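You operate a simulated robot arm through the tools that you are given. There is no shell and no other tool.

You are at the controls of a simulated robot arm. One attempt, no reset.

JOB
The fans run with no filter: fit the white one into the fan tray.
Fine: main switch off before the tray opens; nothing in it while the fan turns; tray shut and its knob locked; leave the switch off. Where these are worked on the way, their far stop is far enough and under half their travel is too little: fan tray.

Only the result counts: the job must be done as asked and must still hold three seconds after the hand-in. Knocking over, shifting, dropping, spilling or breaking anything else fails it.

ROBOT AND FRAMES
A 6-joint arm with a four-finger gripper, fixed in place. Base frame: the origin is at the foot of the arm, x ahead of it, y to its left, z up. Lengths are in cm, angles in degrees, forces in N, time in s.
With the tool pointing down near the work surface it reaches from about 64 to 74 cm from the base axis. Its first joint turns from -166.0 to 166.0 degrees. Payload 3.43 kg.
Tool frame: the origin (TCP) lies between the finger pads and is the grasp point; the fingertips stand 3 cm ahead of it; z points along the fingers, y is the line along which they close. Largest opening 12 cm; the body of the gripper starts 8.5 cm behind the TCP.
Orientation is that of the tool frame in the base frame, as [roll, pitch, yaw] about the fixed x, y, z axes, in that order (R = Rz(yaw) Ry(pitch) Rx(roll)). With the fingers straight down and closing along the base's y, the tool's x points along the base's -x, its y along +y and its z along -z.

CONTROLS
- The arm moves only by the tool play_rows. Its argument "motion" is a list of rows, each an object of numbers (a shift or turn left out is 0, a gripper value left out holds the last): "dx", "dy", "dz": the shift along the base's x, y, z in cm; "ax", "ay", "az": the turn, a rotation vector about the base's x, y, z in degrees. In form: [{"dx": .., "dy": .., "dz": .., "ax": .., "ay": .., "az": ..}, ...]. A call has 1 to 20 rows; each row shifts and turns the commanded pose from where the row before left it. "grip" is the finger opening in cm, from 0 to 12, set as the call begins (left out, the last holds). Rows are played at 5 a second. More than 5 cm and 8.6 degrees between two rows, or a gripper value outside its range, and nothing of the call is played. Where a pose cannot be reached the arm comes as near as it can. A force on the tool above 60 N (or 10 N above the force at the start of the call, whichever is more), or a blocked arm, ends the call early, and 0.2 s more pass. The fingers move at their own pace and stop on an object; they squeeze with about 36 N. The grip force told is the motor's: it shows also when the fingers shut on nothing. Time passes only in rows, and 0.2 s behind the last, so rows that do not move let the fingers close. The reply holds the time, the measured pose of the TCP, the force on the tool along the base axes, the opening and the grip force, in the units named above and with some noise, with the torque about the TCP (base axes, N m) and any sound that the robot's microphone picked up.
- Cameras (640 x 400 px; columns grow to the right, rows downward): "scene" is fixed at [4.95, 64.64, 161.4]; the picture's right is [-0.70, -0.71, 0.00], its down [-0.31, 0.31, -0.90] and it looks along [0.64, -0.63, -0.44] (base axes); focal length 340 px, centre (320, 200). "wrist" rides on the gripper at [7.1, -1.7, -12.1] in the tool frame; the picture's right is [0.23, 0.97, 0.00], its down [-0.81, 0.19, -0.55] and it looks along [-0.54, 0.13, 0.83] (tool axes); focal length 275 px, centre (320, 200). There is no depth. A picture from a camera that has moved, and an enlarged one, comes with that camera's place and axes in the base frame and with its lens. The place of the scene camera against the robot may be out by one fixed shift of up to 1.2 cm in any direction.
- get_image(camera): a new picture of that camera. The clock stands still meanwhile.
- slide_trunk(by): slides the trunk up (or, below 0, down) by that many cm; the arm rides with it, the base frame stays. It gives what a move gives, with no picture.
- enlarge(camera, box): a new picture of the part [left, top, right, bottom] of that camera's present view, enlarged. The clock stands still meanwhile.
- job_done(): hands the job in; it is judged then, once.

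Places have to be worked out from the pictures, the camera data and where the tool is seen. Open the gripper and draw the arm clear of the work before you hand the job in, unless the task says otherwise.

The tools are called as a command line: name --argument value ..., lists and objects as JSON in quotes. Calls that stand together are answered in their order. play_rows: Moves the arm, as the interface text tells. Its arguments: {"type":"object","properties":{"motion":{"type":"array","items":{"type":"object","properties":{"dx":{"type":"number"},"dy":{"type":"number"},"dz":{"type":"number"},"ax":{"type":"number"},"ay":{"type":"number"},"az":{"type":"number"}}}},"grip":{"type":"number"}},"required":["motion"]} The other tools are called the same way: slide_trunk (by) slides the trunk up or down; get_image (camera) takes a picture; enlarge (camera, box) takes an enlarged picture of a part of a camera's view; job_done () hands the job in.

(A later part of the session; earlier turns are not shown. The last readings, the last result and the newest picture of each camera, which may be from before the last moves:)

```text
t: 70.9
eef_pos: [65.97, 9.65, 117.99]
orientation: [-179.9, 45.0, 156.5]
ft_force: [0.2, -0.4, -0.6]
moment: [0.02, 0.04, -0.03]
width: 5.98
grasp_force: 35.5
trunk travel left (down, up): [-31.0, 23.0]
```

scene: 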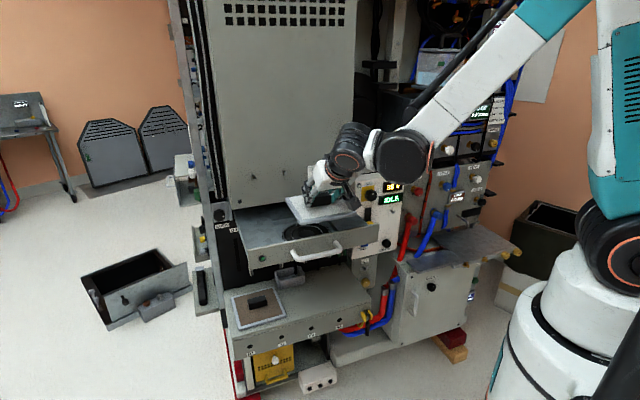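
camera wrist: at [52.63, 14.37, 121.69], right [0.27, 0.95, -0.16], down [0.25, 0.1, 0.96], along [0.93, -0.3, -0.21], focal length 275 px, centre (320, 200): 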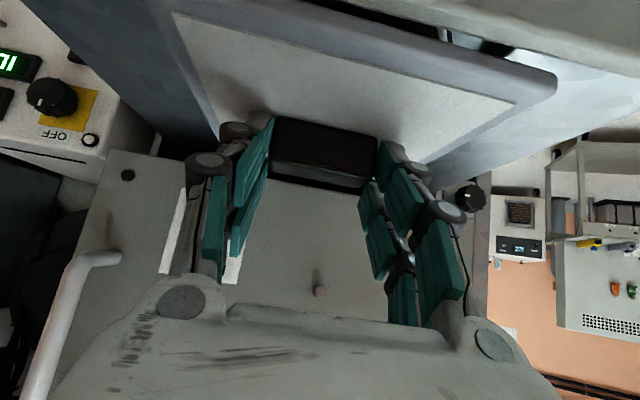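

No contact at z 118 this time. I continue lowering.

play_rows --motion '[{"dz": -0.3}, {"dz": -0.3}, {}]'

enlarge --camera "wrist" --box '[330, 0, 580, 160]'

enlarge --camera "scene" --box '[250, 195, 370, 265]'

```text
t: 71.7
eef_pos: [65.89, 9.71, 117.27]
orientation: [180.0, 44.9, 156.6]
ft_force: [-0.3, 0.7, -1.1]
moment: [0.02, 0.02, -0.01]
width: 5.94
grasp_force: 36.0
trunk travel left (down, up): [-31.0, 23.0]
```

```text
2.50 times, centred on (455, 80) of wrist
camera zoom: at [52.71, 13.57, 120.83], right [0.24, 0.96, -0.16], down [0.24, 0.1, 0.96], along [0.94, -0.27, -0.21], focal length 688 px, centre (-18, 500)
```

zoom: 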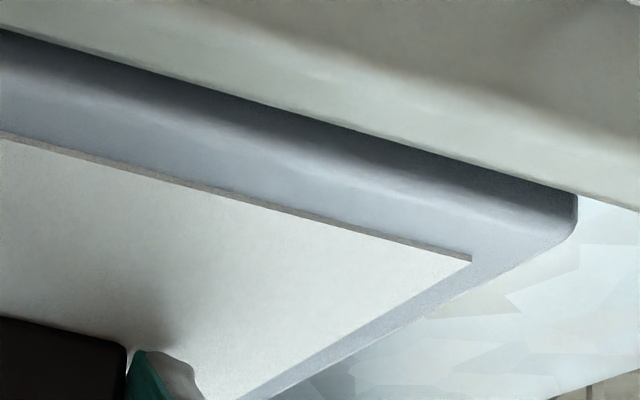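

```text
5.33 times, centred on (310, 230) of scene
camera zoom: at [4.95, 64.64, 161.4], right [-0.7, -0.71, 0.0], down [-0.31, 0.31, -0.9], along [0.64, -0.63, -0.44], focal length 1811 px, centre (373, 40)
```

zoom: 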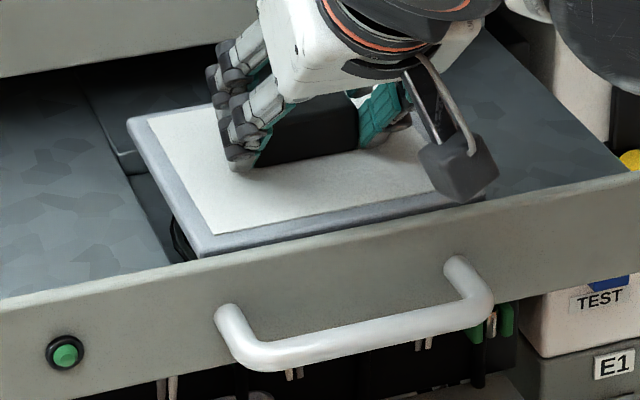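

The filter has passed the wall top, parallel to it. I nudge 0.3 cm inward and lower further, watching for contact with the deck.

play_rows --motion '[{"dx": 0.27, "dy": -0.12, "dz": -0.2}, {"dz": -0.25}, {}]'

play_rows --motion '[{"dz": -0.25}, {"dz": -0.25}, {}]'

enlarge --camera "scene" --box '[250, 195, 370, 265]'

get_image --camera "wrist"

```text
t: 72.5
eef_pos: [66.18, 9.62, 116.9]
orientation: [180.0, 45.0, 156.6]
ft_force: [-0.8, 0.1, -0.6]
moment: [0.01, 0.03, 0.06]
width: 5.97
grasp_force: 35.8
trunk travel left (down, up): [-31.0, 23.0]
```

```text
t: 73.3
eef_pos: [66.24, 9.56, 116.52]
orientation: [-179.9, 44.9, 156.6]
ft_force: [0.2, 0.1, -1.2]
moment: [0.01, 0.01, 0.01]
width: 5.96
grasp_force: 35.9
trunk travel left (down, up): [-31.0, 23.0]
```

```text
5.33 times, centred on (310, 230) of scene
camera zoom: at [4.95, 64.64, 161.4], right [-0.7, -0.71, 0.0], down [-0.31, 0.31, -0.9], along [0.64, -0.63, -0.44], focal length 1811 px, centre (373, 40)
```

zoom: 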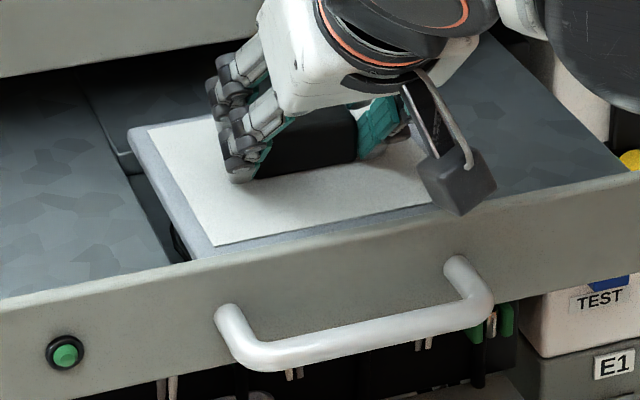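

```text
taken
camera wrist: at [53.0, 13.37, 119.94], right [0.24, 0.96, -0.16], down [0.24, 0.1, 0.96], along [0.94, -0.27, -0.21], focal length 275 px, centre (320, 200)
```

wrist: 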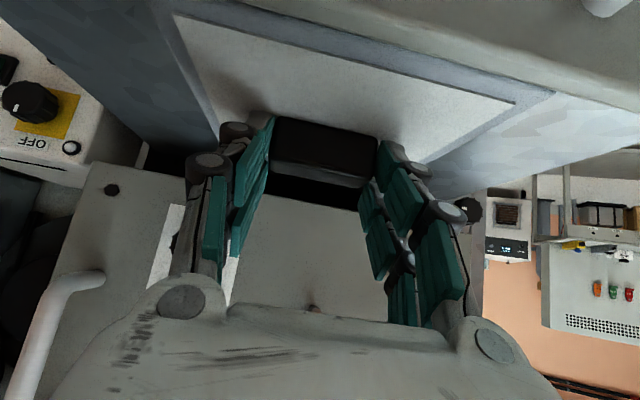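

Still no contact at TCP z 116.5 (underside about deck level). I zoom on the back-left corner to compare directly.

enlarge --camera "scene" --box '[260, 200, 300, 250]'

enlarge --camera "wrist" --box '[120, 0, 260, 160]'

enlarge --camera "wrist" --box '[400, 60, 600, 200]'

```text
8.00 times, centred on (280, 225) of scene
camera zoom: at [4.95, 64.64, 161.4], right [-0.7, -0.71, 0.0], down [-0.31, 0.31, -0.9], along [0.64, -0.63, -0.44], focal length 2717 px, centre (640, 0)
```

zoom: 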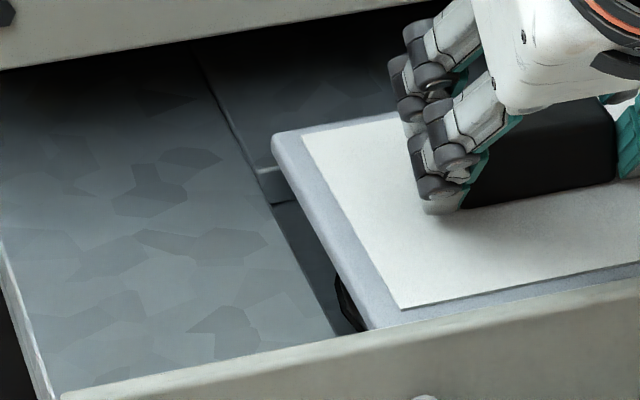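

```text
2.50 times, centred on (190, 80) of wrist
camera zoom: at [53.0, 13.37, 119.94], right [0.24, 0.96, -0.16], down [0.24, 0.1, 0.96], along [0.94, -0.27, -0.21], focal length 688 px, centre (645, 500)
```

zoom: 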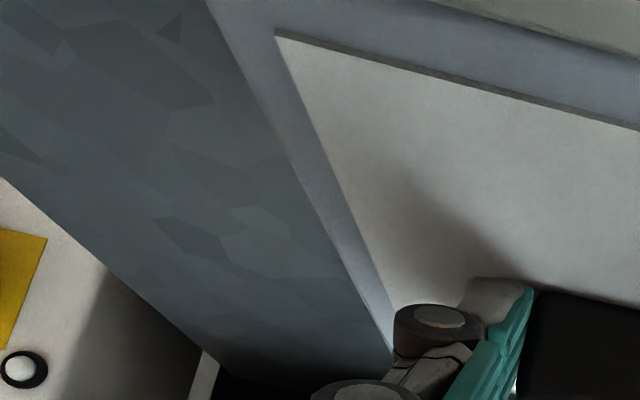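

```text
2.86 times, centred on (500, 130) of wrist
camera zoom: at [53.0, 13.37, 119.94], right [0.24, 0.96, -0.16], down [0.24, 0.1, 0.96], along [0.94, -0.27, -0.21], focal length 786 px, centre (-194, 400)
```

zoom: 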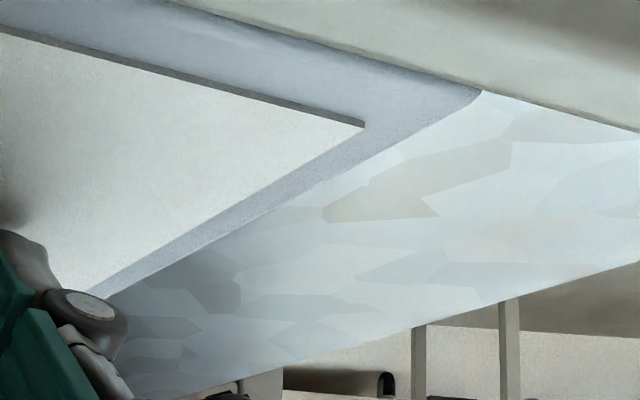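

Left gap ≈0.6 cm, back gap ≈0.5 cm. I shift 0.15 cm left and lower in small steps: contact near 116.1 would mean the deck, near 115 the recess floor.

play_rows --motion '[{"dx": 0.06, "dy": 0.14, "dz": -0.15}, {"dz": -0.2}, {}]'

play_rows --motion '[{"dz": -0.2}, {"dz": -0.2}, {}]'

```text
t: 74.1
eef_pos: [66.21, 9.68, 116.1]
orientation: [180.0, 45.0, 156.7]
ft_force: [0.4, -0.3, -2.2]
moment: [0.03, 0.01, -0.02]
width: 5.94
grasp_force: 36.1
trunk travel left (down, up): [-31.0, 23.0]
```

```text
t: 74.9
eef_pos: [66.2, 9.58, 115.8]
orientation: [180.0, 45.0, 156.6]
ft_force: [-0.7, -0.1, -1.6]
moment: [0.01, -0.01, -0.01]
width: 5.94
grasp_force: 35.9
trunk travel left (down, up): [-31.0, 23.0]
```

enlarge --camera "scene" --box '[260, 200, 300, 250]'

enlarge --camera "scene" --box '[250, 190, 380, 270]'

```text
8.00 times, centred on (280, 225) of scene
camera zoom: at [4.95, 64.64, 161.4], right [-0.7, -0.71, 0.0], down [-0.31, 0.31, -0.9], along [0.64, -0.63, -0.44], focal length 2717 px, centre (640, 0)
```

zoom: 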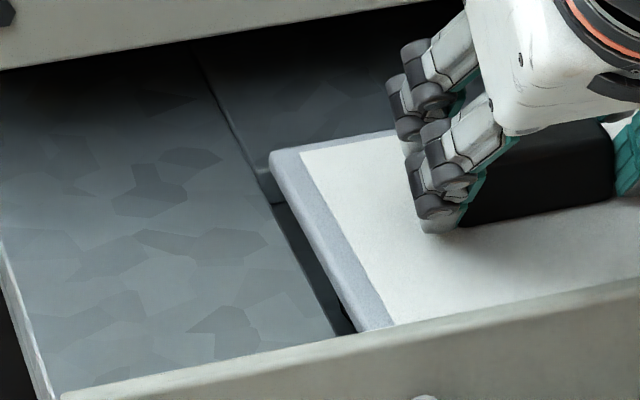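

```text
4.92 times, centred on (315, 230) of scene
camera zoom: at [4.95, 64.64, 161.4], right [-0.7, -0.71, 0.0], down [-0.31, 0.31, -0.9], along [0.64, -0.63, -0.44], focal length 1672 px, centre (345, 52)
```

zoom: 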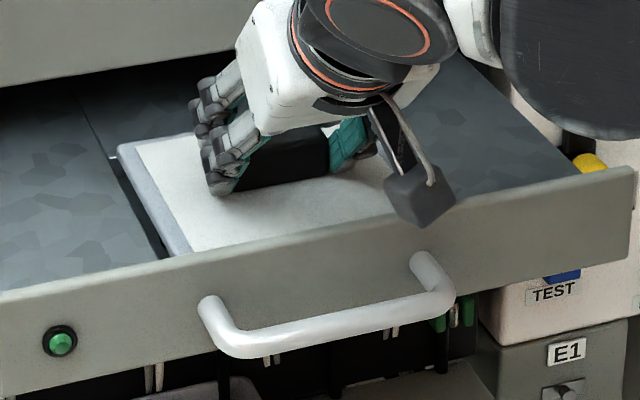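

No contact yet at 115.8; the filter is sinking into the recess. I keep lowering until it touches the floor.

play_rows --motion '[{"dz": -0.2}, {"dz": -0.2}, {}]'

play_rows --motion '[{"dz": -0.2}, {"dz": -0.2}, {}]'

```text
t: 75.7
eef_pos: [66.21, 9.64, 115.17]
orientation: [-180.0, 45.0, 156.6]
ft_force: [0.6, -0.1, -1.2]
moment: [0.02, 0.04, 0.02]
width: 5.97
grasp_force: 36.4
trunk travel left (down, up): [-31.0, 23.0]
```

```text
t: 76.5
eef_pos: [66.33, 9.72, 114.79]
orientation: [-180.0, 45.0, 156.7]
ft_force: [0.5, 0.0, -1.8]
moment: [0.01, -0.01, -0.01]
width: 5.94
grasp_force: 36.3
trunk travel left (down, up): [-31.0, 23.0]
```

enlarge --camera "scene" --box '[260, 200, 300, 250]'

enlarge --camera "wrist" --box '[120, 0, 600, 220]'

```text
8.00 times, centred on (280, 225) of scene
camera zoom: at [4.95, 64.64, 161.4], right [-0.7, -0.71, 0.0], down [-0.31, 0.31, -0.9], along [0.64, -0.63, -0.44], focal length 2717 px, centre (640, 0)
```

zoom: 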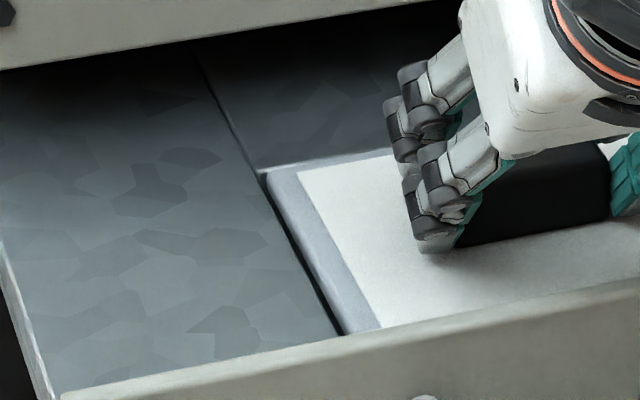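

```text
1.33 times, centred on (360, 110) of wrist
camera zoom: at [53.15, 13.55, 118.38], right [0.24, 0.96, -0.16], down [0.24, 0.1, 0.96], along [0.94, -0.27, -0.21], focal length 367 px, centre (267, 320)
```

zoom: 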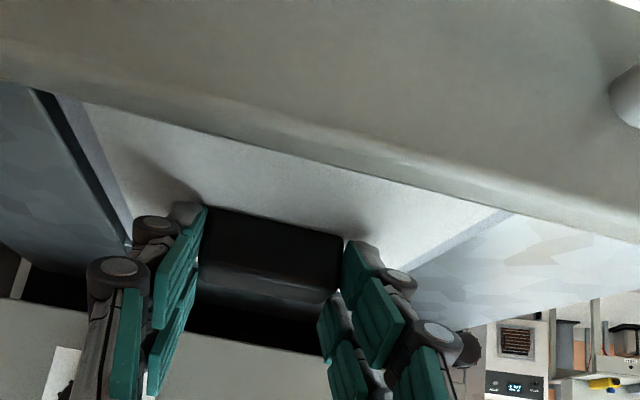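

The filter is now below deck level with gaps visible on both sides. I continue down to the floor.

play_rows --motion '[{"dz": -0.2}, {"dz": -0.2}, {}]'

play_rows --motion '[{"dz": -0.2}, {"dz": -0.2}, {}]'

```text
t: 77.3
eef_pos: [66.39, 9.59, 114.5]
orientation: [-179.9, 45.1, 156.6]
ft_force: [-0.1, 0.2, -0.9]
moment: [0.0, 0.0, -0.01]
width: 5.96
grasp_force: 35.9
trunk travel left (down, up): [-31.0, 23.0]
```

```text
t: 78.1
eef_pos: [66.26, 9.57, 114.12]
orientation: [179.9, 45.1, 156.6]
ft_force: [2.1, 1.4, 12.0]
moment: [-0.39, -1.1, 0.0]
width: 5.91
grasp_force: 35.8
trunk travel left (down, up): [-31.0, 23.0]
```

Contact at TCP z 114.1 with the load at the filter's back edge, which is the recess floor. I check the picture and then release.

enlarge --camera "scene" --box '[250, 190, 380, 270]'

play_rows --motion '[{}, {}, {}]' --grip 8

enlarge --camera "scene" --box '[250, 190, 380, 270]'

get_image --camera "wrist"

```text
4.92 times, centred on (315, 230) of scene
camera zoom: at [4.95, 64.64, 161.4], right [-0.7, -0.71, 0.0], down [-0.31, 0.31, -0.9], along [0.64, -0.63, -0.44], focal length 1672 px, centre (345, 52)
```

zoom: 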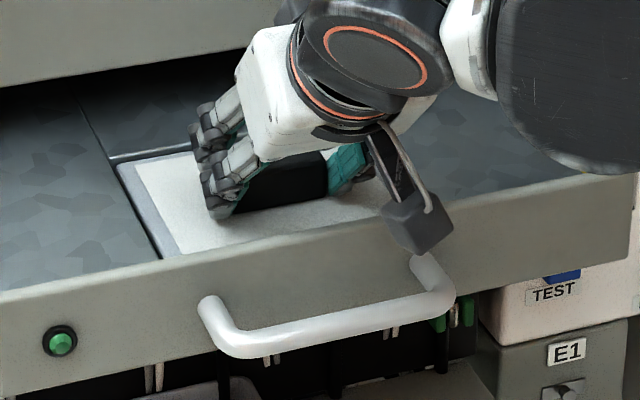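

```text
t: 78.9
eef_pos: [66.31, 9.53, 114.29]
orientation: [-180.0, 45.0, 156.6]
ft_force: [0.1, 0.3, 0.9]
moment: [0.01, -0.01, -0.05]
width: 8.01
grasp_force: 0.0
trunk travel left (down, up): [-31.0, 23.0]
```

```text
4.92 times, centred on (315, 230) of scene
camera zoom: at [4.95, 64.64, 161.4], right [-0.7, -0.71, 0.0], down [-0.31, 0.31, -0.9], along [0.64, -0.63, -0.44], focal length 1672 px, centre (345, 52)
```

zoom: 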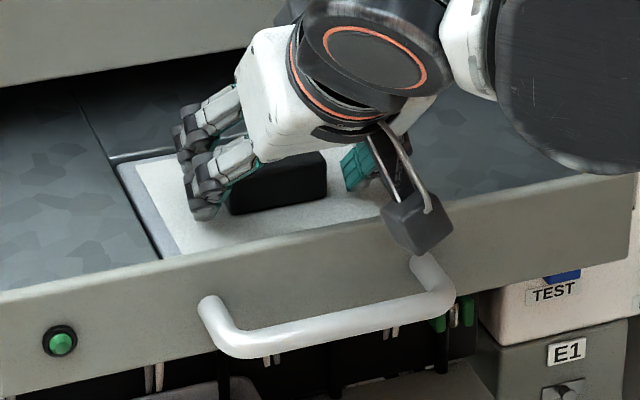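

```text
taken
camera wrist: at [53.21, 13.43, 117.59], right [0.24, 0.96, -0.16], down [0.24, 0.1, 0.96], along [0.94, -0.27, -0.21], focal length 275 px, centre (320, 200)
```

wrist: 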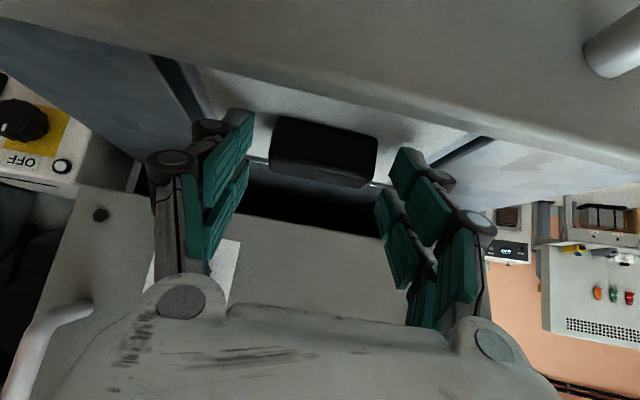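

Released; the filter sits in the recess with even side gaps. I withdraw upward and back, then inspect the seating.

play_rows --motion '[{"dz": 1.0}, {"dz": 2.0}, {"dz": 3.0}, {"dx": -2.0, "dy": 0.9, "dz": 3.0}, {"dx": -3.0, "dy": 1.35, "dz": 3.0}, {"dx": -3.5, "dy": 1.5, "dz": 2.5}]'

get_image --camera "wrist"

enlarge --camera "scene" --box '[240, 190, 370, 270]'

```text
t: 80.3
eef_pos: [57.61, 13.59, 128.52]
orientation: [-180.0, 45.1, 156.5]
ft_force: [-0.5, -0.1, 0.5]
moment: [0.02, 0.03, 0.01]
width: 8.03
grasp_force: 0.5
trunk travel left (down, up): [-31.0, 23.0]
```

```text
taken
camera wrist: at [44.39, 17.45, 132.09], right [0.24, 0.96, -0.16], down [0.24, 0.1, 0.96], along [0.94, -0.27, -0.21], focal length 275 px, centre (320, 200)
```

wrist: 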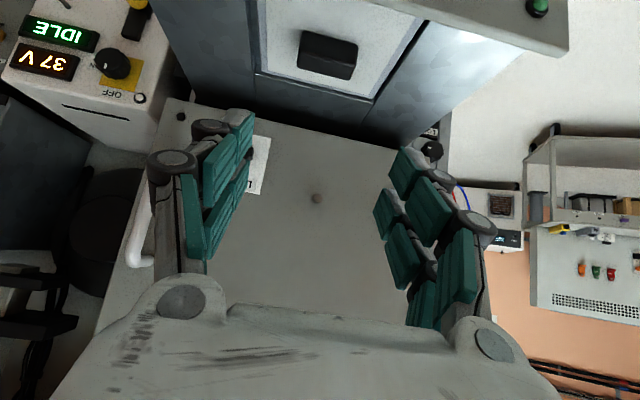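

```text
4.92 times, centred on (305, 230) of scene
camera zoom: at [4.95, 64.64, 161.4], right [-0.7, -0.71, 0.0], down [-0.31, 0.31, -0.9], along [0.64, -0.63, -0.44], focal length 1672 px, centre (394, 52)
```

zoom: 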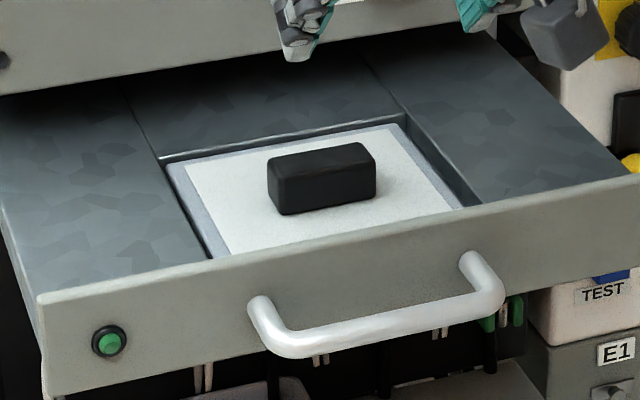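

The filter appears flat and fully seated in the recess. A closer wrist look to confirm it's flush all around.

enlarge --camera "wrist" --box '[230, 0, 450, 140]'

enlarge --camera "scene" --box '[265, 205, 345, 255]'

```text
2.86 times, centred on (340, 70) of wrist
camera zoom: at [44.39, 17.45, 132.09], right [0.24, 0.96, -0.16], down [0.24, 0.1, 0.96], along [0.94, -0.27, -0.21], focal length 786 px, centre (263, 571)
```

zoom: 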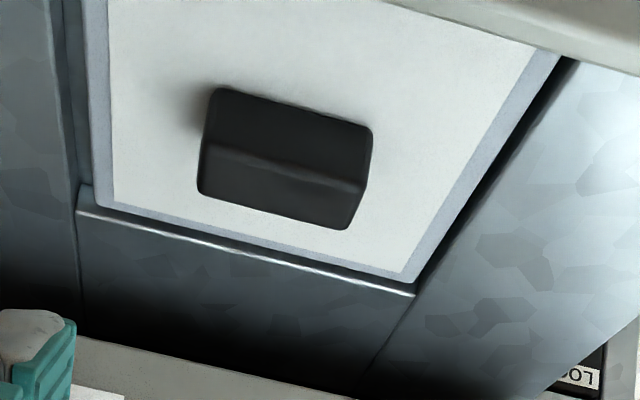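

```text
8.00 times, centred on (305, 230) of scene
camera zoom: at [4.95, 64.64, 161.4], right [-0.7, -0.71, 0.0], down [-0.31, 0.31, -0.9], along [0.64, -0.63, -0.44], focal length 2717 px, centre (440, -40)
```

zoom: 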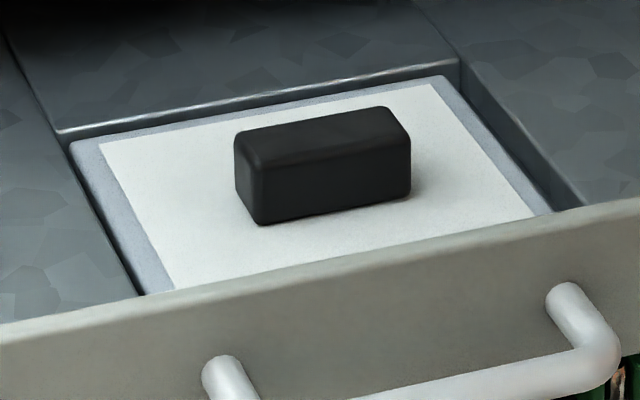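

The filter is flush in its recess. Now to close: I swing the tool back to horizontal in front of the tray (reverse of the earlier path), with fingers closing vertically for the handle.

play_rows --motion '[{"dx": -1.3, "dy": 0.6, "dz": 1.2, "ax": -3.08, "ay": -6.84}, {"dx": -1.2, "dy": 0.6, "dz": 1.2, "ax": -3.08, "ay": -6.84}, {"dx": -1.2, "dy": 0.6, "dz": 1.2, "ax": -3.08, "ay": -6.84}, {"dx": -1.2, "dy": 0.6, "dz": 1.2, "ax": -3.08, "ay": -6.84}, {"dx": -1.2, "dy": 0.6, "dz": 1.1, "ax": -3.08, "ay": -6.84}, {"dx": -1.2, "dy": 0.6, "dz": 1.0, "ax": -3.08, "ay": -6.84, "az": -0.8}]' --grip 4.5

play_rows --motion '[{"ax": -7.48, "ay": 3.37}, {"ax": -7.48, "ay": 3.37}, {"ax": -7.48, "ay": 3.37}, {"ax": -7.48, "ay": 3.37}, {"ax": -7.48, "ay": 3.37}, {"ax": -7.48, "ay": 3.37}, {"ax": -7.48, "ay": 3.37}, {"ax": -7.48, "ay": 3.37}, {"ax": -7.48, "ay": 3.37}, {"ax": -7.48, "ay": 3.37}, {"ax": -7.3, "ay": 3.29}]'

get_image --camera "wrist"

get_image --camera "scene"

```text
t: 81.7
eef_pos: [50.3, 17.31, 135.52]
orientation: [-74.0, 89.4, -98.2]
ft_force: [-0.7, 0.3, 0.5]
moment: [0.0, -0.02, 0.0]
width: 4.51
grasp_force: 0.1
trunk travel left (down, up): [-31.0, 23.0]
```

```text
t: 84.1
eef_pos: [50.44, 17.13, 135.44]
orientation: [-89.8, -0.7, -114.2]
ft_force: [-0.1, 0.6, 0.3]
moment: [-0.01, 0.03, -0.03]
width: 4.5
grasp_force: 0.0
trunk travel left (down, up): [-31.0, 23.0]
```

```text
taken
camera wrist: at [36.4, 15.54, 137.2], right [-0.1, -0.22, -0.97], down [-0.17, 0.96, -0.2], along [0.98, 0.15, -0.13], focal length 275 px, centre (320, 200)
```

wrist: 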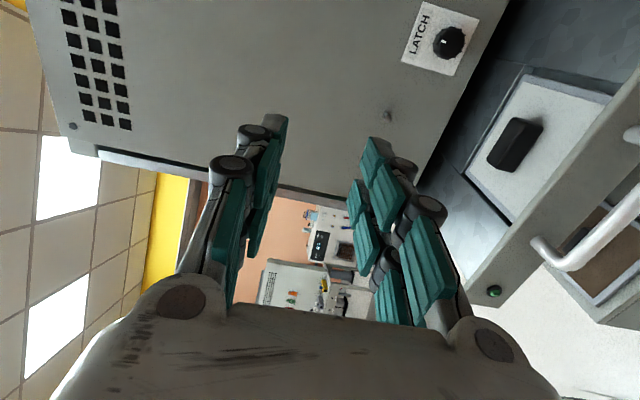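

```text
taken
```

scene: 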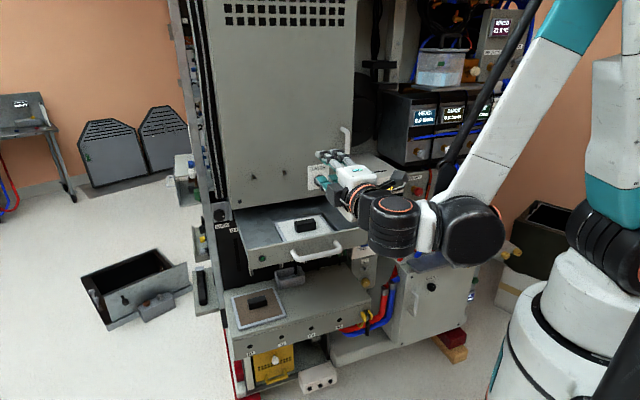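

Tool is aligned with the rail. I lower the trunk 25 cm to bring the open fingers level with the handle, about 2 cm short of it.

slide_trunk --by -25

get_image --camera "wrist"

enlarge --camera "scene" --box '[230, 190, 400, 310]'

```text
t: 86.7
eef_pos: [50.36, 17.1, 110.52]
orientation: [-89.8, -0.6, -114.3]
ft_force: [0.3, -0.3, -0.1]
moment: [0.0, -0.01, 0.01]
width: 4.49
grasp_force: 0.0
trunk travel left (down, up): [-6.0, 48.0]
```

```text
taken
camera wrist: at [36.39, 15.53, 112.2], right [-0.09, -0.22, -0.97], down [-0.17, 0.96, -0.2], along [0.98, 0.15, -0.13], focal length 275 px, centre (320, 200)
```

wrist: 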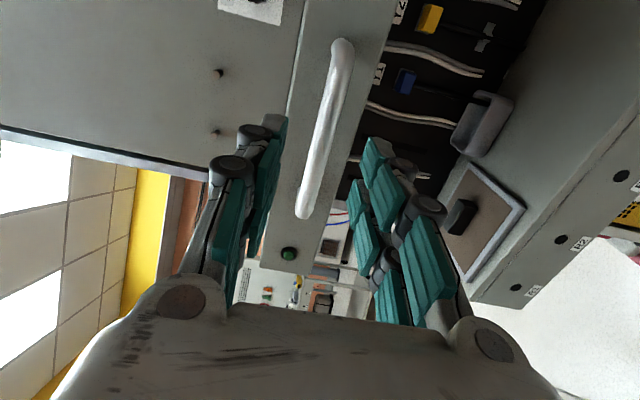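

```text
3.33 times, centred on (315, 250) of scene
camera zoom: at [4.95, 64.64, 161.4], right [-0.7, -0.71, 0.0], down [-0.31, 0.31, -0.9], along [0.64, -0.63, -0.44], focal length 1132 px, centre (337, 33)
```

zoom: 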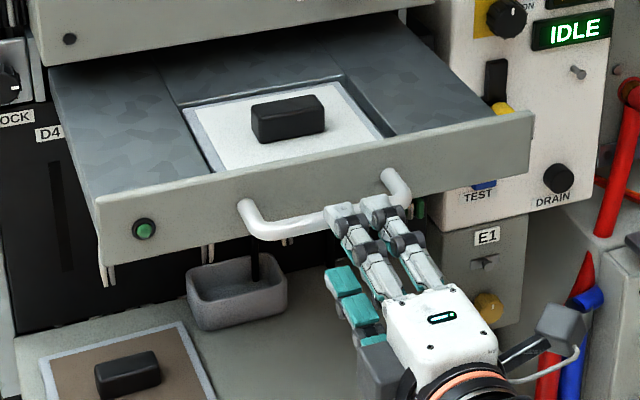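

Handle is about 6 cm ahead at the same height as before. I advance 4.8 cm and close on the bar.

play_rows --motion '[{"dx": 2.2, "dy": -0.9, "dz": -0.15}, {"dx": 2.2, "dy": -0.97}, {}]'

play_rows --motion '[{}, {}, {}]' --grip 0.3

get_image --camera "wrist"

```text
t: 87.5
eef_pos: [54.67, 15.3, 110.2]
orientation: [-89.8, -0.6, -114.1]
ft_force: [1.0, -0.5, -0.3]
moment: [0.0, 0.0, 0.0]
width: 4.52
grasp_force: 0.0
trunk travel left (down, up): [-6.0, 48.0]
```

```text
t: 88.3
eef_pos: [54.76, 15.07, 110.44]
orientation: [-89.6, -0.6, -114.2]
ft_force: [15.8, 2.4, 40.7]
moment: [0.96, -0.93, 0.03]
width: 1.33
grasp_force: 45.2
trunk travel left (down, up): [-6.0, 48.0]
```

```text
taken
camera wrist: at [40.73, 13.67, 112.08], right [-0.09, -0.22, -0.97], down [-0.17, 0.96, -0.2], along [0.98, 0.15, -0.13], focal length 275 px, centre (320, 200)
```

wrist: 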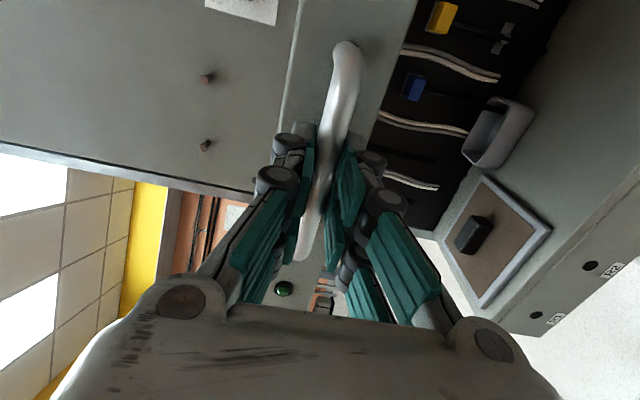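

Gripped; the tool is slightly low (40 N up), so I raise 0.2 cm, then begin pushing the tray in along the rail.

play_rows --motion '[{"dz": 0.2}, {"dx": 1.37, "dy": -0.62}, {"dx": 1.37, "dy": -0.62}, {"dx": 1.37, "dy": -0.62}]'

play_rows --motion '[{"dx": 1.37, "dy": -0.62}, {"dx": 1.37, "dy": -0.62}, {"dx": 1.37, "dy": -0.62}, {"dx": 1.37, "dy": -0.62}, {"dx": 1.37, "dy": -0.62}]'

enlarge --camera "scene" --box '[200, 170, 370, 280]'

```text
t: 89.3
eef_pos: [59.13, 13.35, 110.42]
orientation: [-89.9, -0.6, -114.1]
ft_force: [-0.4, 0.4, -21.8]
moment: [1.24, -0.2, 0.96]
width: 1.31
grasp_force: 45.0
trunk travel left (down, up): [-6.0, 48.0]
```

```text
t: 90.5
eef_pos: [65.9, 10.32, 110.39]
orientation: [-89.9, -0.4, -114.3]
ft_force: [0.3, -0.3, -33.7]
moment: [1.36, -0.16, 0.91]
width: 1.31
grasp_force: 44.8
trunk travel left (down, up): [-6.0, 48.0]
```

```text
3.64 times, centred on (285, 225) of scene
camera zoom: at [4.95, 64.64, 161.4], right [-0.7, -0.71, 0.0], down [-0.31, 0.31, -0.9], along [0.64, -0.63, -0.44], focal length 1235 px, centre (447, 109)
```

zoom: 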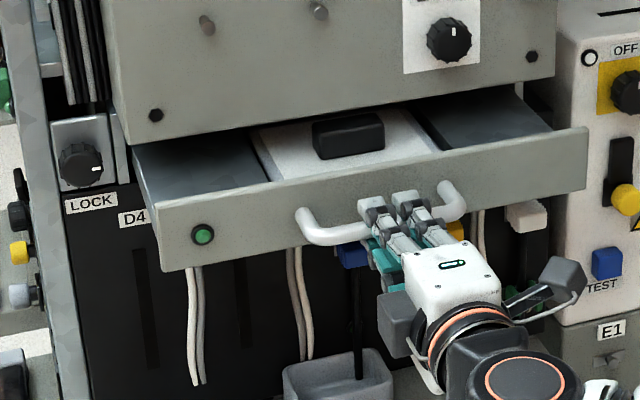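

The tray slides in smoothly; the block should pass below the door edge with about 1.5 cm to spare. I relieve the vertical load slightly and go on in shorter pushes.

play_rows --motion '[{"dz": -0.15, "dx": 0.91, "dy": -0.41}, {"dx": 1.1, "dy": -0.5}, {"dx": 1.1, "dy": -0.5}, {"dx": 1.1, "dy": -0.5}]'

enlarge --camera "scene" --box '[200, 170, 370, 280]'

```text
t: 91.5
eef_pos: [69.92, 8.56, 110.39]
orientation: [-89.6, -0.7, -114.0]
ft_force: [4.0, 7.1, 13.4]
moment: [1.21, -0.71, 1.11]
width: 1.31
grasp_force: 45.3
trunk travel left (down, up): [-6.0, 48.0]
```

```text
3.64 times, centred on (285, 225) of scene
camera zoom: at [4.95, 64.64, 161.4], right [-0.7, -0.71, 0.0], down [-0.31, 0.31, -0.9], along [0.64, -0.63, -0.44], focal length 1235 px, centre (447, 109)
```

zoom: 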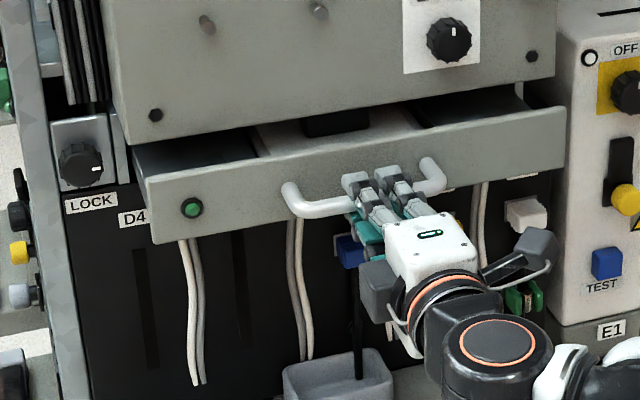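

The block goes under cleanly. I continue pushing the remaining ~11 cm.

play_rows --motion '[{"dx": 1.1, "dy": -0.5, "dz": -0.05}, {"dx": 1.1, "dy": -0.5}, {"dx": 1.1, "dy": -0.5}, {"dx": 1.1, "dy": -0.5}, {"dx": 1.1, "dy": -0.5}, {"dx": 1.1, "dy": -0.5}]'

enlarge --camera "scene" --box '[200, 170, 370, 280]'

```text
t: 92.9
eef_pos: [76.61, 5.58, 110.42]
orientation: [-89.7, -0.7, -114.1]
ft_force: [11.8, 26.4, 15.1]
moment: [1.17, -0.71, 0.53]
width: 1.34
grasp_force: 45.1
trunk travel left (down, up): [-6.0, 48.0]
```

```text
3.64 times, centred on (285, 225) of scene
camera zoom: at [4.95, 64.64, 161.4], right [-0.7, -0.71, 0.0], down [-0.31, 0.31, -0.9], along [0.64, -0.63, -0.44], focal length 1235 px, centre (447, 109)
```

zoom: 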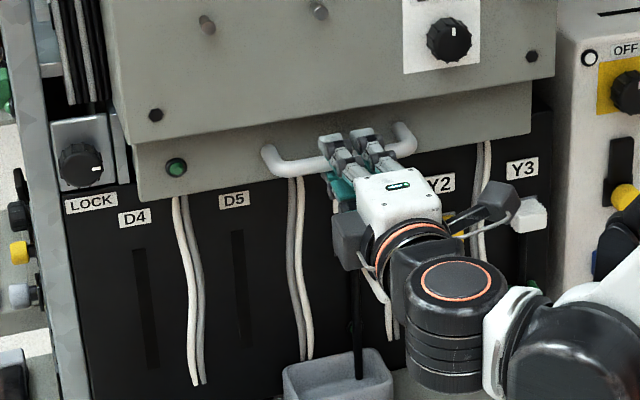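

About 3.7 cm remains. I relieve the side load and push on slowly until the tray seats.

play_rows --motion '[{"dx": 0.65, "dy": -0.02}, {"dx": 0.73, "dy": -0.33}, {"dx": 0.73, "dy": -0.33}, {"dx": 0.55, "dy": -0.25}]'

play_rows --motion '[{"dx": 0.36, "dy": -0.16}, {"dx": 0.36, "dy": -0.16}, {"dx": 0.27, "dy": -0.12}]'

```text
t: 93.9
eef_pos: [79.2, 4.48, 110.52]
orientation: [-89.7, -0.6, -114.2]
ft_force: [9.7, 17.9, 15.1]
moment: [1.18, -0.69, -0.36]
width: 1.33
grasp_force: 44.6
trunk travel left (down, up): [-6.0, 48.0]
```

```text
t: 94.7
eef_pos: [79.9, 3.97, 110.5]
orientation: [-89.7, -0.6, -114.3]
ft_force: [-23.5, 16.4, -4.1]
moment: [1.29, -0.51, -0.01]
width: 1.31
grasp_force: 45.1
trunk travel left (down, up): [-6.0, 48.0]
```

Resistance of about 28 N along the normal shows the tray at its closed stop. I add a slight further push and view it.

play_rows --motion '[{"dx": 0.18, "dy": -0.08}, {"dx": 0.14, "dy": -0.06}, {}]'

enlarge --camera "scene" --box '[200, 170, 370, 280]'

get_image --camera "wrist"

```text
t: 95.5
eef_pos: [80.45, 3.54, 110.32]
orientation: [-89.7, -0.6, -114.4]
ft_force: [-3.7, 1.3, -1.3]
moment: [0.99, -0.4, -0.58]
width: 1.51
grasp_force: 45.0
trunk travel left (down, up): [-6.0, 48.0]
```

```text
3.64 times, centred on (285, 225) of scene
camera zoom: at [4.95, 64.64, 161.4], right [-0.7, -0.71, 0.0], down [-0.31, 0.31, -0.9], along [0.64, -0.63, -0.44], focal length 1235 px, centre (447, 109)
```

zoom: 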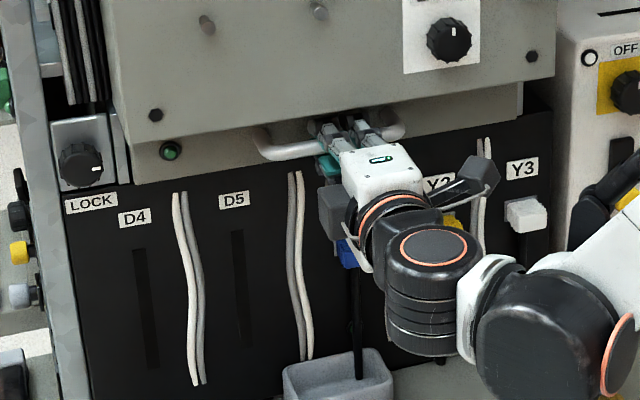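

```text
taken
camera wrist: at [66.53, 2.19, 112.13], right [-0.1, -0.22, -0.97], down [-0.17, 0.96, -0.2], along [0.98, 0.14, -0.13], focal length 275 px, centre (320, 200)
```

wrist: 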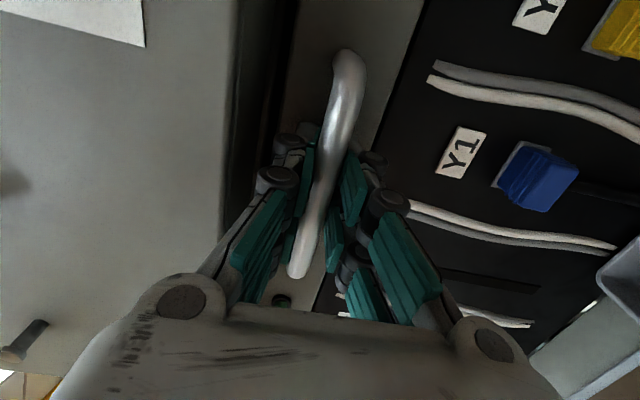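

The tray's lamp is back at exactly its original closed position (243.8, 211.4 px), so the tray is shut. I open, back out 11 cm, then travel to the LOCK knob while turning the tool -97° about its axis (reverse of the earlier path).

play_rows --motion '[{}, {}, {"dx": -1.8, "dy": 0.82}, {"dx": -2.7, "dy": 1.23}, {"dx": -2.7, "dy": 1.23}, {"dx": -2.3, "dy": 1.1}]' --grip 5

play_rows --motion '[{"dx": 0.79, "dy": 1.65, "ax": 7.3, "ay": -3.4}, {"dx": 0.79, "dy": 1.65, "ax": 7.3, "ay": -3.4}, {"dx": 0.79, "dy": 1.65, "ax": 7.3, "ay": -3.4}, {"dx": 0.79, "dy": 1.65, "ax": 7.3, "ay": -3.4}, {"dx": 0.79, "dy": 1.65, "ax": 7.3, "ay": -3.4}, {"dx": 0.79, "dy": 1.65, "ax": 7.3, "ay": -3.4}, {"dx": 0.79, "dy": 1.65, "ax": 7.3, "ay": -3.4}, {"dx": 0.79, "dy": 1.65, "ax": 7.3, "ay": -3.4}, {"dx": 0.79, "dy": 1.65, "ax": 7.3, "ay": -3.4}, {"dx": 0.79, "dy": 1.65, "ax": 7.3, "ay": -3.4}, {"dx": 0.79, "dy": 1.65, "ax": 7.3, "ay": -3.4}, {"dx": 0.79, "dy": 1.65, "ax": 3.6, "ay": -1.7}]' --grip 6.5

get_image --camera "wrist"

enlarge --camera "scene" --box '[190, 160, 370, 280]'

```text
t: 96.9
eef_pos: [71.09, 8.18, 110.4]
orientation: [-89.8, -0.6, -114.3]
ft_force: [0.2, -0.2, 0.1]
moment: [0.01, 0.01, 0.02]
width: 5.01
grasp_force: 0.1
trunk travel left (down, up): [-6.0, 48.0]
```

```text
t: 99.5
eef_pos: [80.66, 27.9, 110.25]
orientation: [70.6, 87.8, 45.4]
ft_force: [0.2, -0.7, -0.8]
moment: [-0.04, -0.01, -0.02]
width: 6.52
grasp_force: 0.0
trunk travel left (down, up): [-6.0, 48.0]
```

```text
taken
camera wrist: at [69.17, 31.82, 102.95], right [0.42, 0.89, -0.19], down [-0.44, 0.39, 0.81], along [0.79, -0.26, 0.55], focal length 275 px, centre (320, 200)
```

wrist: 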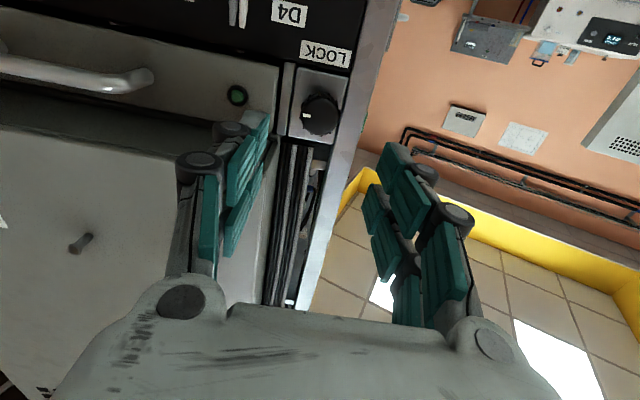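

```text
3.33 times, centred on (280, 220) of scene
camera zoom: at [4.95, 64.64, 161.4], right [-0.7, -0.71, 0.0], down [-0.31, 0.31, -0.9], along [0.64, -0.63, -0.44], focal length 1132 px, centre (453, 133)
```

zoom: 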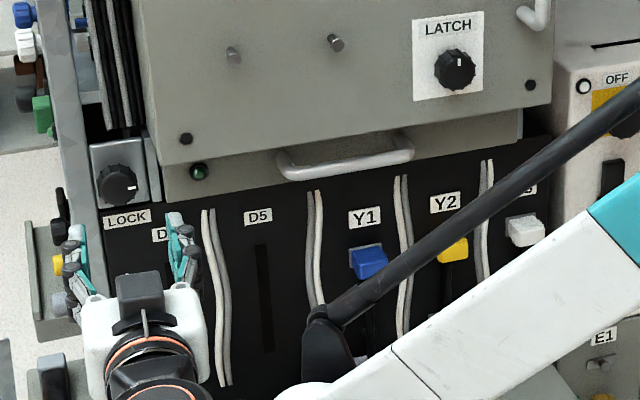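

Tray is flush shut; the LOCK tick still points to 3 o'clock. I advance 8.5 cm toward the knob.

play_rows --motion '[{"dx": 2.6, "dy": -1.17}, {"dx": 2.6, "dy": -1.17}, {"dx": 2.55, "dy": -1.15, "dz": -0.1}, {}]'

get_image --camera "wrist"

```text
t: 100.5
eef_pos: [88.19, 24.77, 110.19]
orientation: [70.0, 87.9, 44.7]
ft_force: [-1.0, -0.7, 0.0]
moment: [-0.03, 0.02, 0.0]
width: 6.51
grasp_force: 0.2
trunk travel left (down, up): [-6.0, 48.0]
```

```text
taken
camera wrist: at [76.62, 28.47, 102.89], right [0.42, 0.89, -0.2], down [-0.44, 0.39, 0.81], along [0.79, -0.25, 0.55], focal length 275 px, centre (320, 200)
```

wrist: 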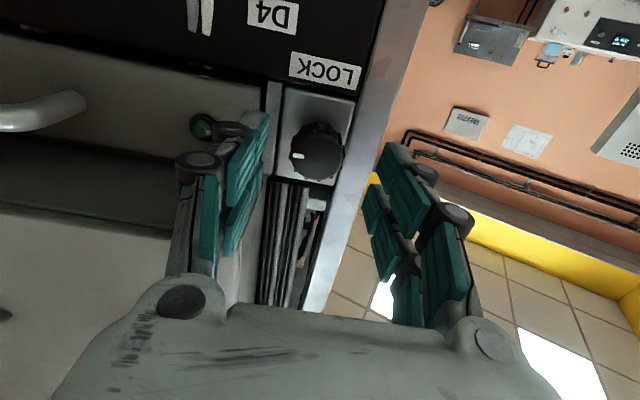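

Knob is centred. I advance the last 3 cm and close on it.

play_rows --motion '[{"dx": 1.35, "dy": -0.7}, {"dx": 1.3, "dy": -0.68}, {}]'

play_rows --motion '[{}, {}, {}]' --grip 2

get_image --camera "wrist"

```text
t: 101.3
eef_pos: [90.83, 23.09, 110.32]
orientation: [69.6, 87.8, 44.5]
ft_force: [-2.4, 3.4, -1.6]
moment: [0.06, 0.0, -0.07]
width: 6.54
grasp_force: 0.0
trunk travel left (down, up): [-6.0, 48.0]
```

```text
t: 102.1
eef_pos: [90.85, 23.34, 110.28]
orientation: [68.1, 87.9, 43.0]
ft_force: [12.2, 9.4, 8.2]
moment: [-0.11, -0.11, 1.01]
width: 3.48
grasp_force: 44.8
trunk travel left (down, up): [-6.0, 48.0]
```

```text
taken
camera wrist: at [79.33, 27.02, 102.98], right [0.42, 0.89, -0.2], down [-0.44, 0.39, 0.81], along [0.79, -0.25, 0.55], focal length 275 px, centre (320, 200)
```

wrist: 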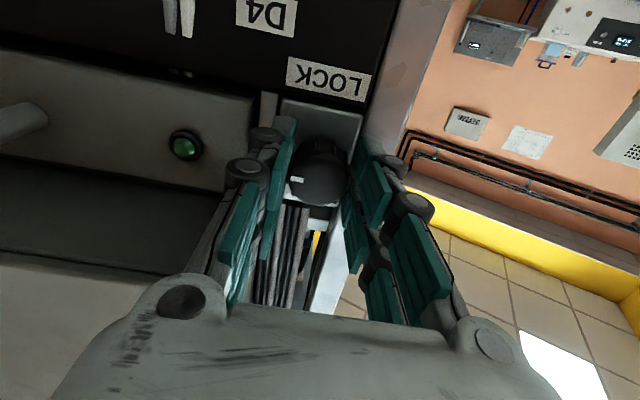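

Gripped at 3.48 cm. I now turn the knob counter-clockwise back toward 12 o'clock, starting with 24°.

play_rows --motion '[{"ax": -7.27, "ay": 3.35}, {"ax": -7.27, "ay": 3.35}, {"ax": -7.27, "ay": 3.35}]'

play_rows --motion '[{"ax": -7.27, "ay": 3.35}, {"ax": -7.27, "ay": 3.35}, {"ax": -7.27, "ay": 3.35}, {"ax": -7.27, "ay": 3.35}]'

enlarge --camera "wrist" --box '[220, 80, 420, 240]'

```text
t: 102.9
eef_pos: [90.84, 23.16, 110.25]
orientation: [-87.5, 67.9, -112.5]
ft_force: [-2.3, 7.4, 5.1]
moment: [-0.38, -0.81, 0.79]
width: 3.47
grasp_force: 44.8
trunk travel left (down, up): [-6.0, 48.0]
```

```text
t: 103.9
eef_pos: [90.82, 23.1, 110.35]
orientation: [-88.8, 36.0, -113.8]
ft_force: [-4.3, 1.9, 17.6]
moment: [-0.36, -0.74, 0.42]
width: 3.48
grasp_force: 44.5
trunk travel left (down, up): [-6.0, 48.0]
```

```text
2.50 times, centred on (320, 160) of wrist
camera zoom: at [76.96, 21.89, 107.35], right [0.17, 0.34, -0.92], down [-0.19, 0.93, 0.31], along [0.97, 0.12, 0.23], focal length 688 px, centre (320, 300)
```

zoom: 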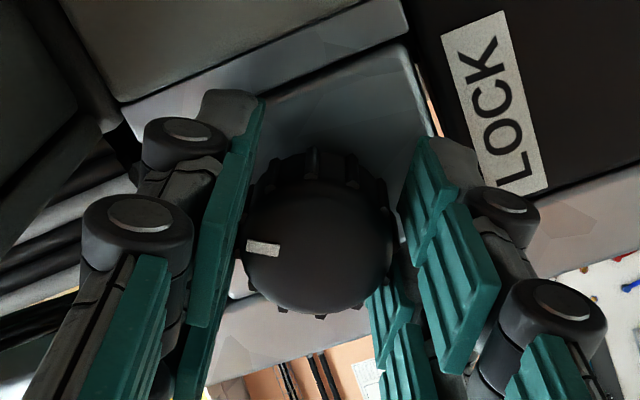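

The knob follows. I continue the remaining ~36° and a little more to feel the stop.

play_rows --motion '[{"ax": -7.27, "ay": 3.35}, {"ax": -7.27, "ay": 3.35}, {"ax": -7.27, "ay": 3.35}, {"ax": -7.27, "ay": 3.35}]'

play_rows --motion '[{"ax": -3.65, "ay": 1.65}, {}]'

enlarge --camera "wrist" --box '[220, 80, 420, 240]'

```text
t: 104.9
eef_pos: [90.73, 23.09, 110.42]
orientation: [-89.3, 3.8, -113.8]
ft_force: [4.3, 3.6, 30.5]
moment: [-0.37, -0.91, -0.3]
width: 3.49
grasp_force: 45.4
trunk travel left (down, up): [-6.0, 48.0]
```

```text
t: 105.5
eef_pos: [90.79, 23.02, 110.38]
orientation: [-89.4, -0.2, -113.9]
ft_force: [10.0, 2.6, 38.3]
moment: [0.08, -0.94, 0.75]
width: 3.47
grasp_force: 45.4
trunk travel left (down, up): [-6.0, 48.0]
```

```text
2.50 times, centred on (320, 160) of wrist
camera zoom: at [76.71, 21.36, 112.05], right [-0.08, -0.22, -0.97], down [-0.17, 0.96, -0.2], along [0.98, 0.15, -0.12], focal length 688 px, centre (320, 300)
```

zoom: 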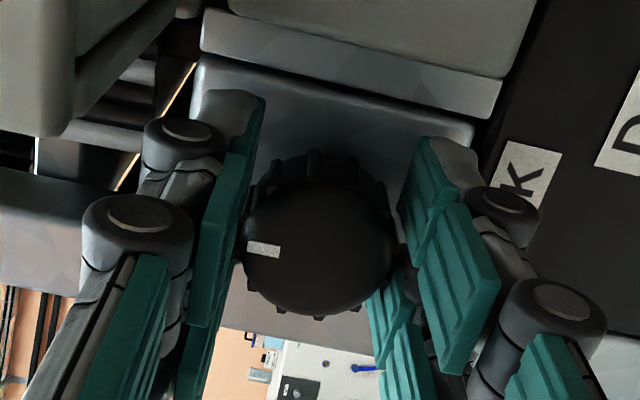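

Torque is rising (about 0.46 N·m), i.e. near the stop, with the tick pointing up. I relieve the vertical load and turn a few more degrees to be sure it is fully home.

play_rows --motion '[{"dz": 0.2}, {"ax": -2.7, "ay": 1.2}, {"ax": -1.8, "ay": 0.8}, {}]'

enlarge --camera "wrist" --box '[220, 80, 420, 240]'

```text
t: 106.5
eef_pos: [90.75, 22.93, 110.58]
orientation: [-89.5, -4.9, -114.1]
ft_force: [-12.1, -6.3, 9.3]
moment: [0.54, -0.39, -0.67]
width: 3.49
grasp_force: 45.1
trunk travel left (down, up): [-6.0, 48.0]
```

```text
2.50 times, centred on (320, 160) of wrist
camera zoom: at [76.75, 21.49, 112.73], right [-0.12, -0.29, -0.95], down [-0.18, 0.95, -0.27], along [0.98, 0.14, -0.17], focal length 688 px, centre (320, 300)
```

zoom: 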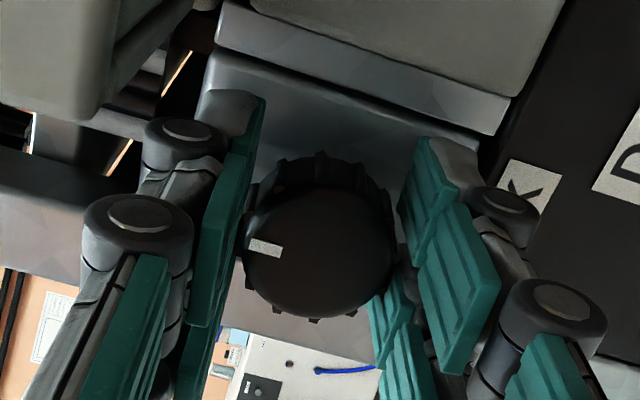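

Torque 0.65 N·m: the knob is against its stop. I open, back straight out and check the knob from both cameras.

play_rows --motion '[{}, {}, {"dx": -2.5, "dy": 1.13}, {"dx": -3.6, "dy": 1.62}, {"dx": -3.6, "dy": 1.62}]' --grip 6.5

enlarge --camera "scene" --box '[190, 170, 310, 260]'

enlarge --camera "wrist" --box '[230, 80, 390, 240]'

```text
t: 107.7
eef_pos: [81.01, 27.29, 110.64]
orientation: [-89.5, -5.0, -113.9]
ft_force: [0.2, 0.5, 0.6]
moment: [-0.02, -0.03, 0.02]
width: 6.48
grasp_force: 0.1
trunk travel left (down, up): [-6.0, 48.0]
```

```text
4.44 times, centred on (250, 215) of scene
camera zoom: at [4.95, 64.64, 161.4], right [-0.7, -0.71, 0.0], down [-0.31, 0.31, -0.9], along [0.64, -0.63, -0.44], focal length 1509 px, centre (631, 133)
```

zoom: 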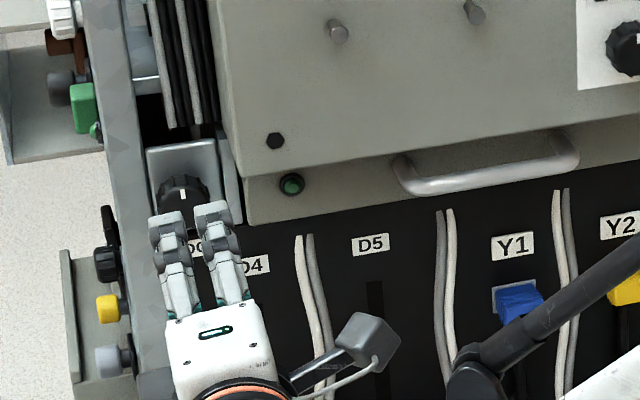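

```text
2.50 times, centred on (310, 160) of wrist
camera zoom: at [67.22, 25.82, 112.89], right [-0.12, -0.29, -0.95], down [-0.18, 0.95, -0.27], along [0.98, 0.14, -0.17], focal length 688 px, centre (345, 300)
```

zoom: 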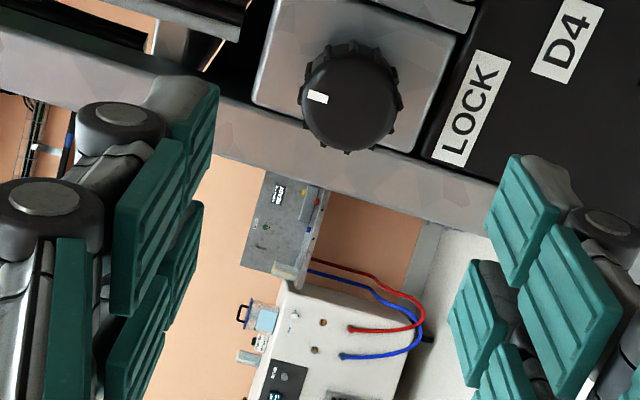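

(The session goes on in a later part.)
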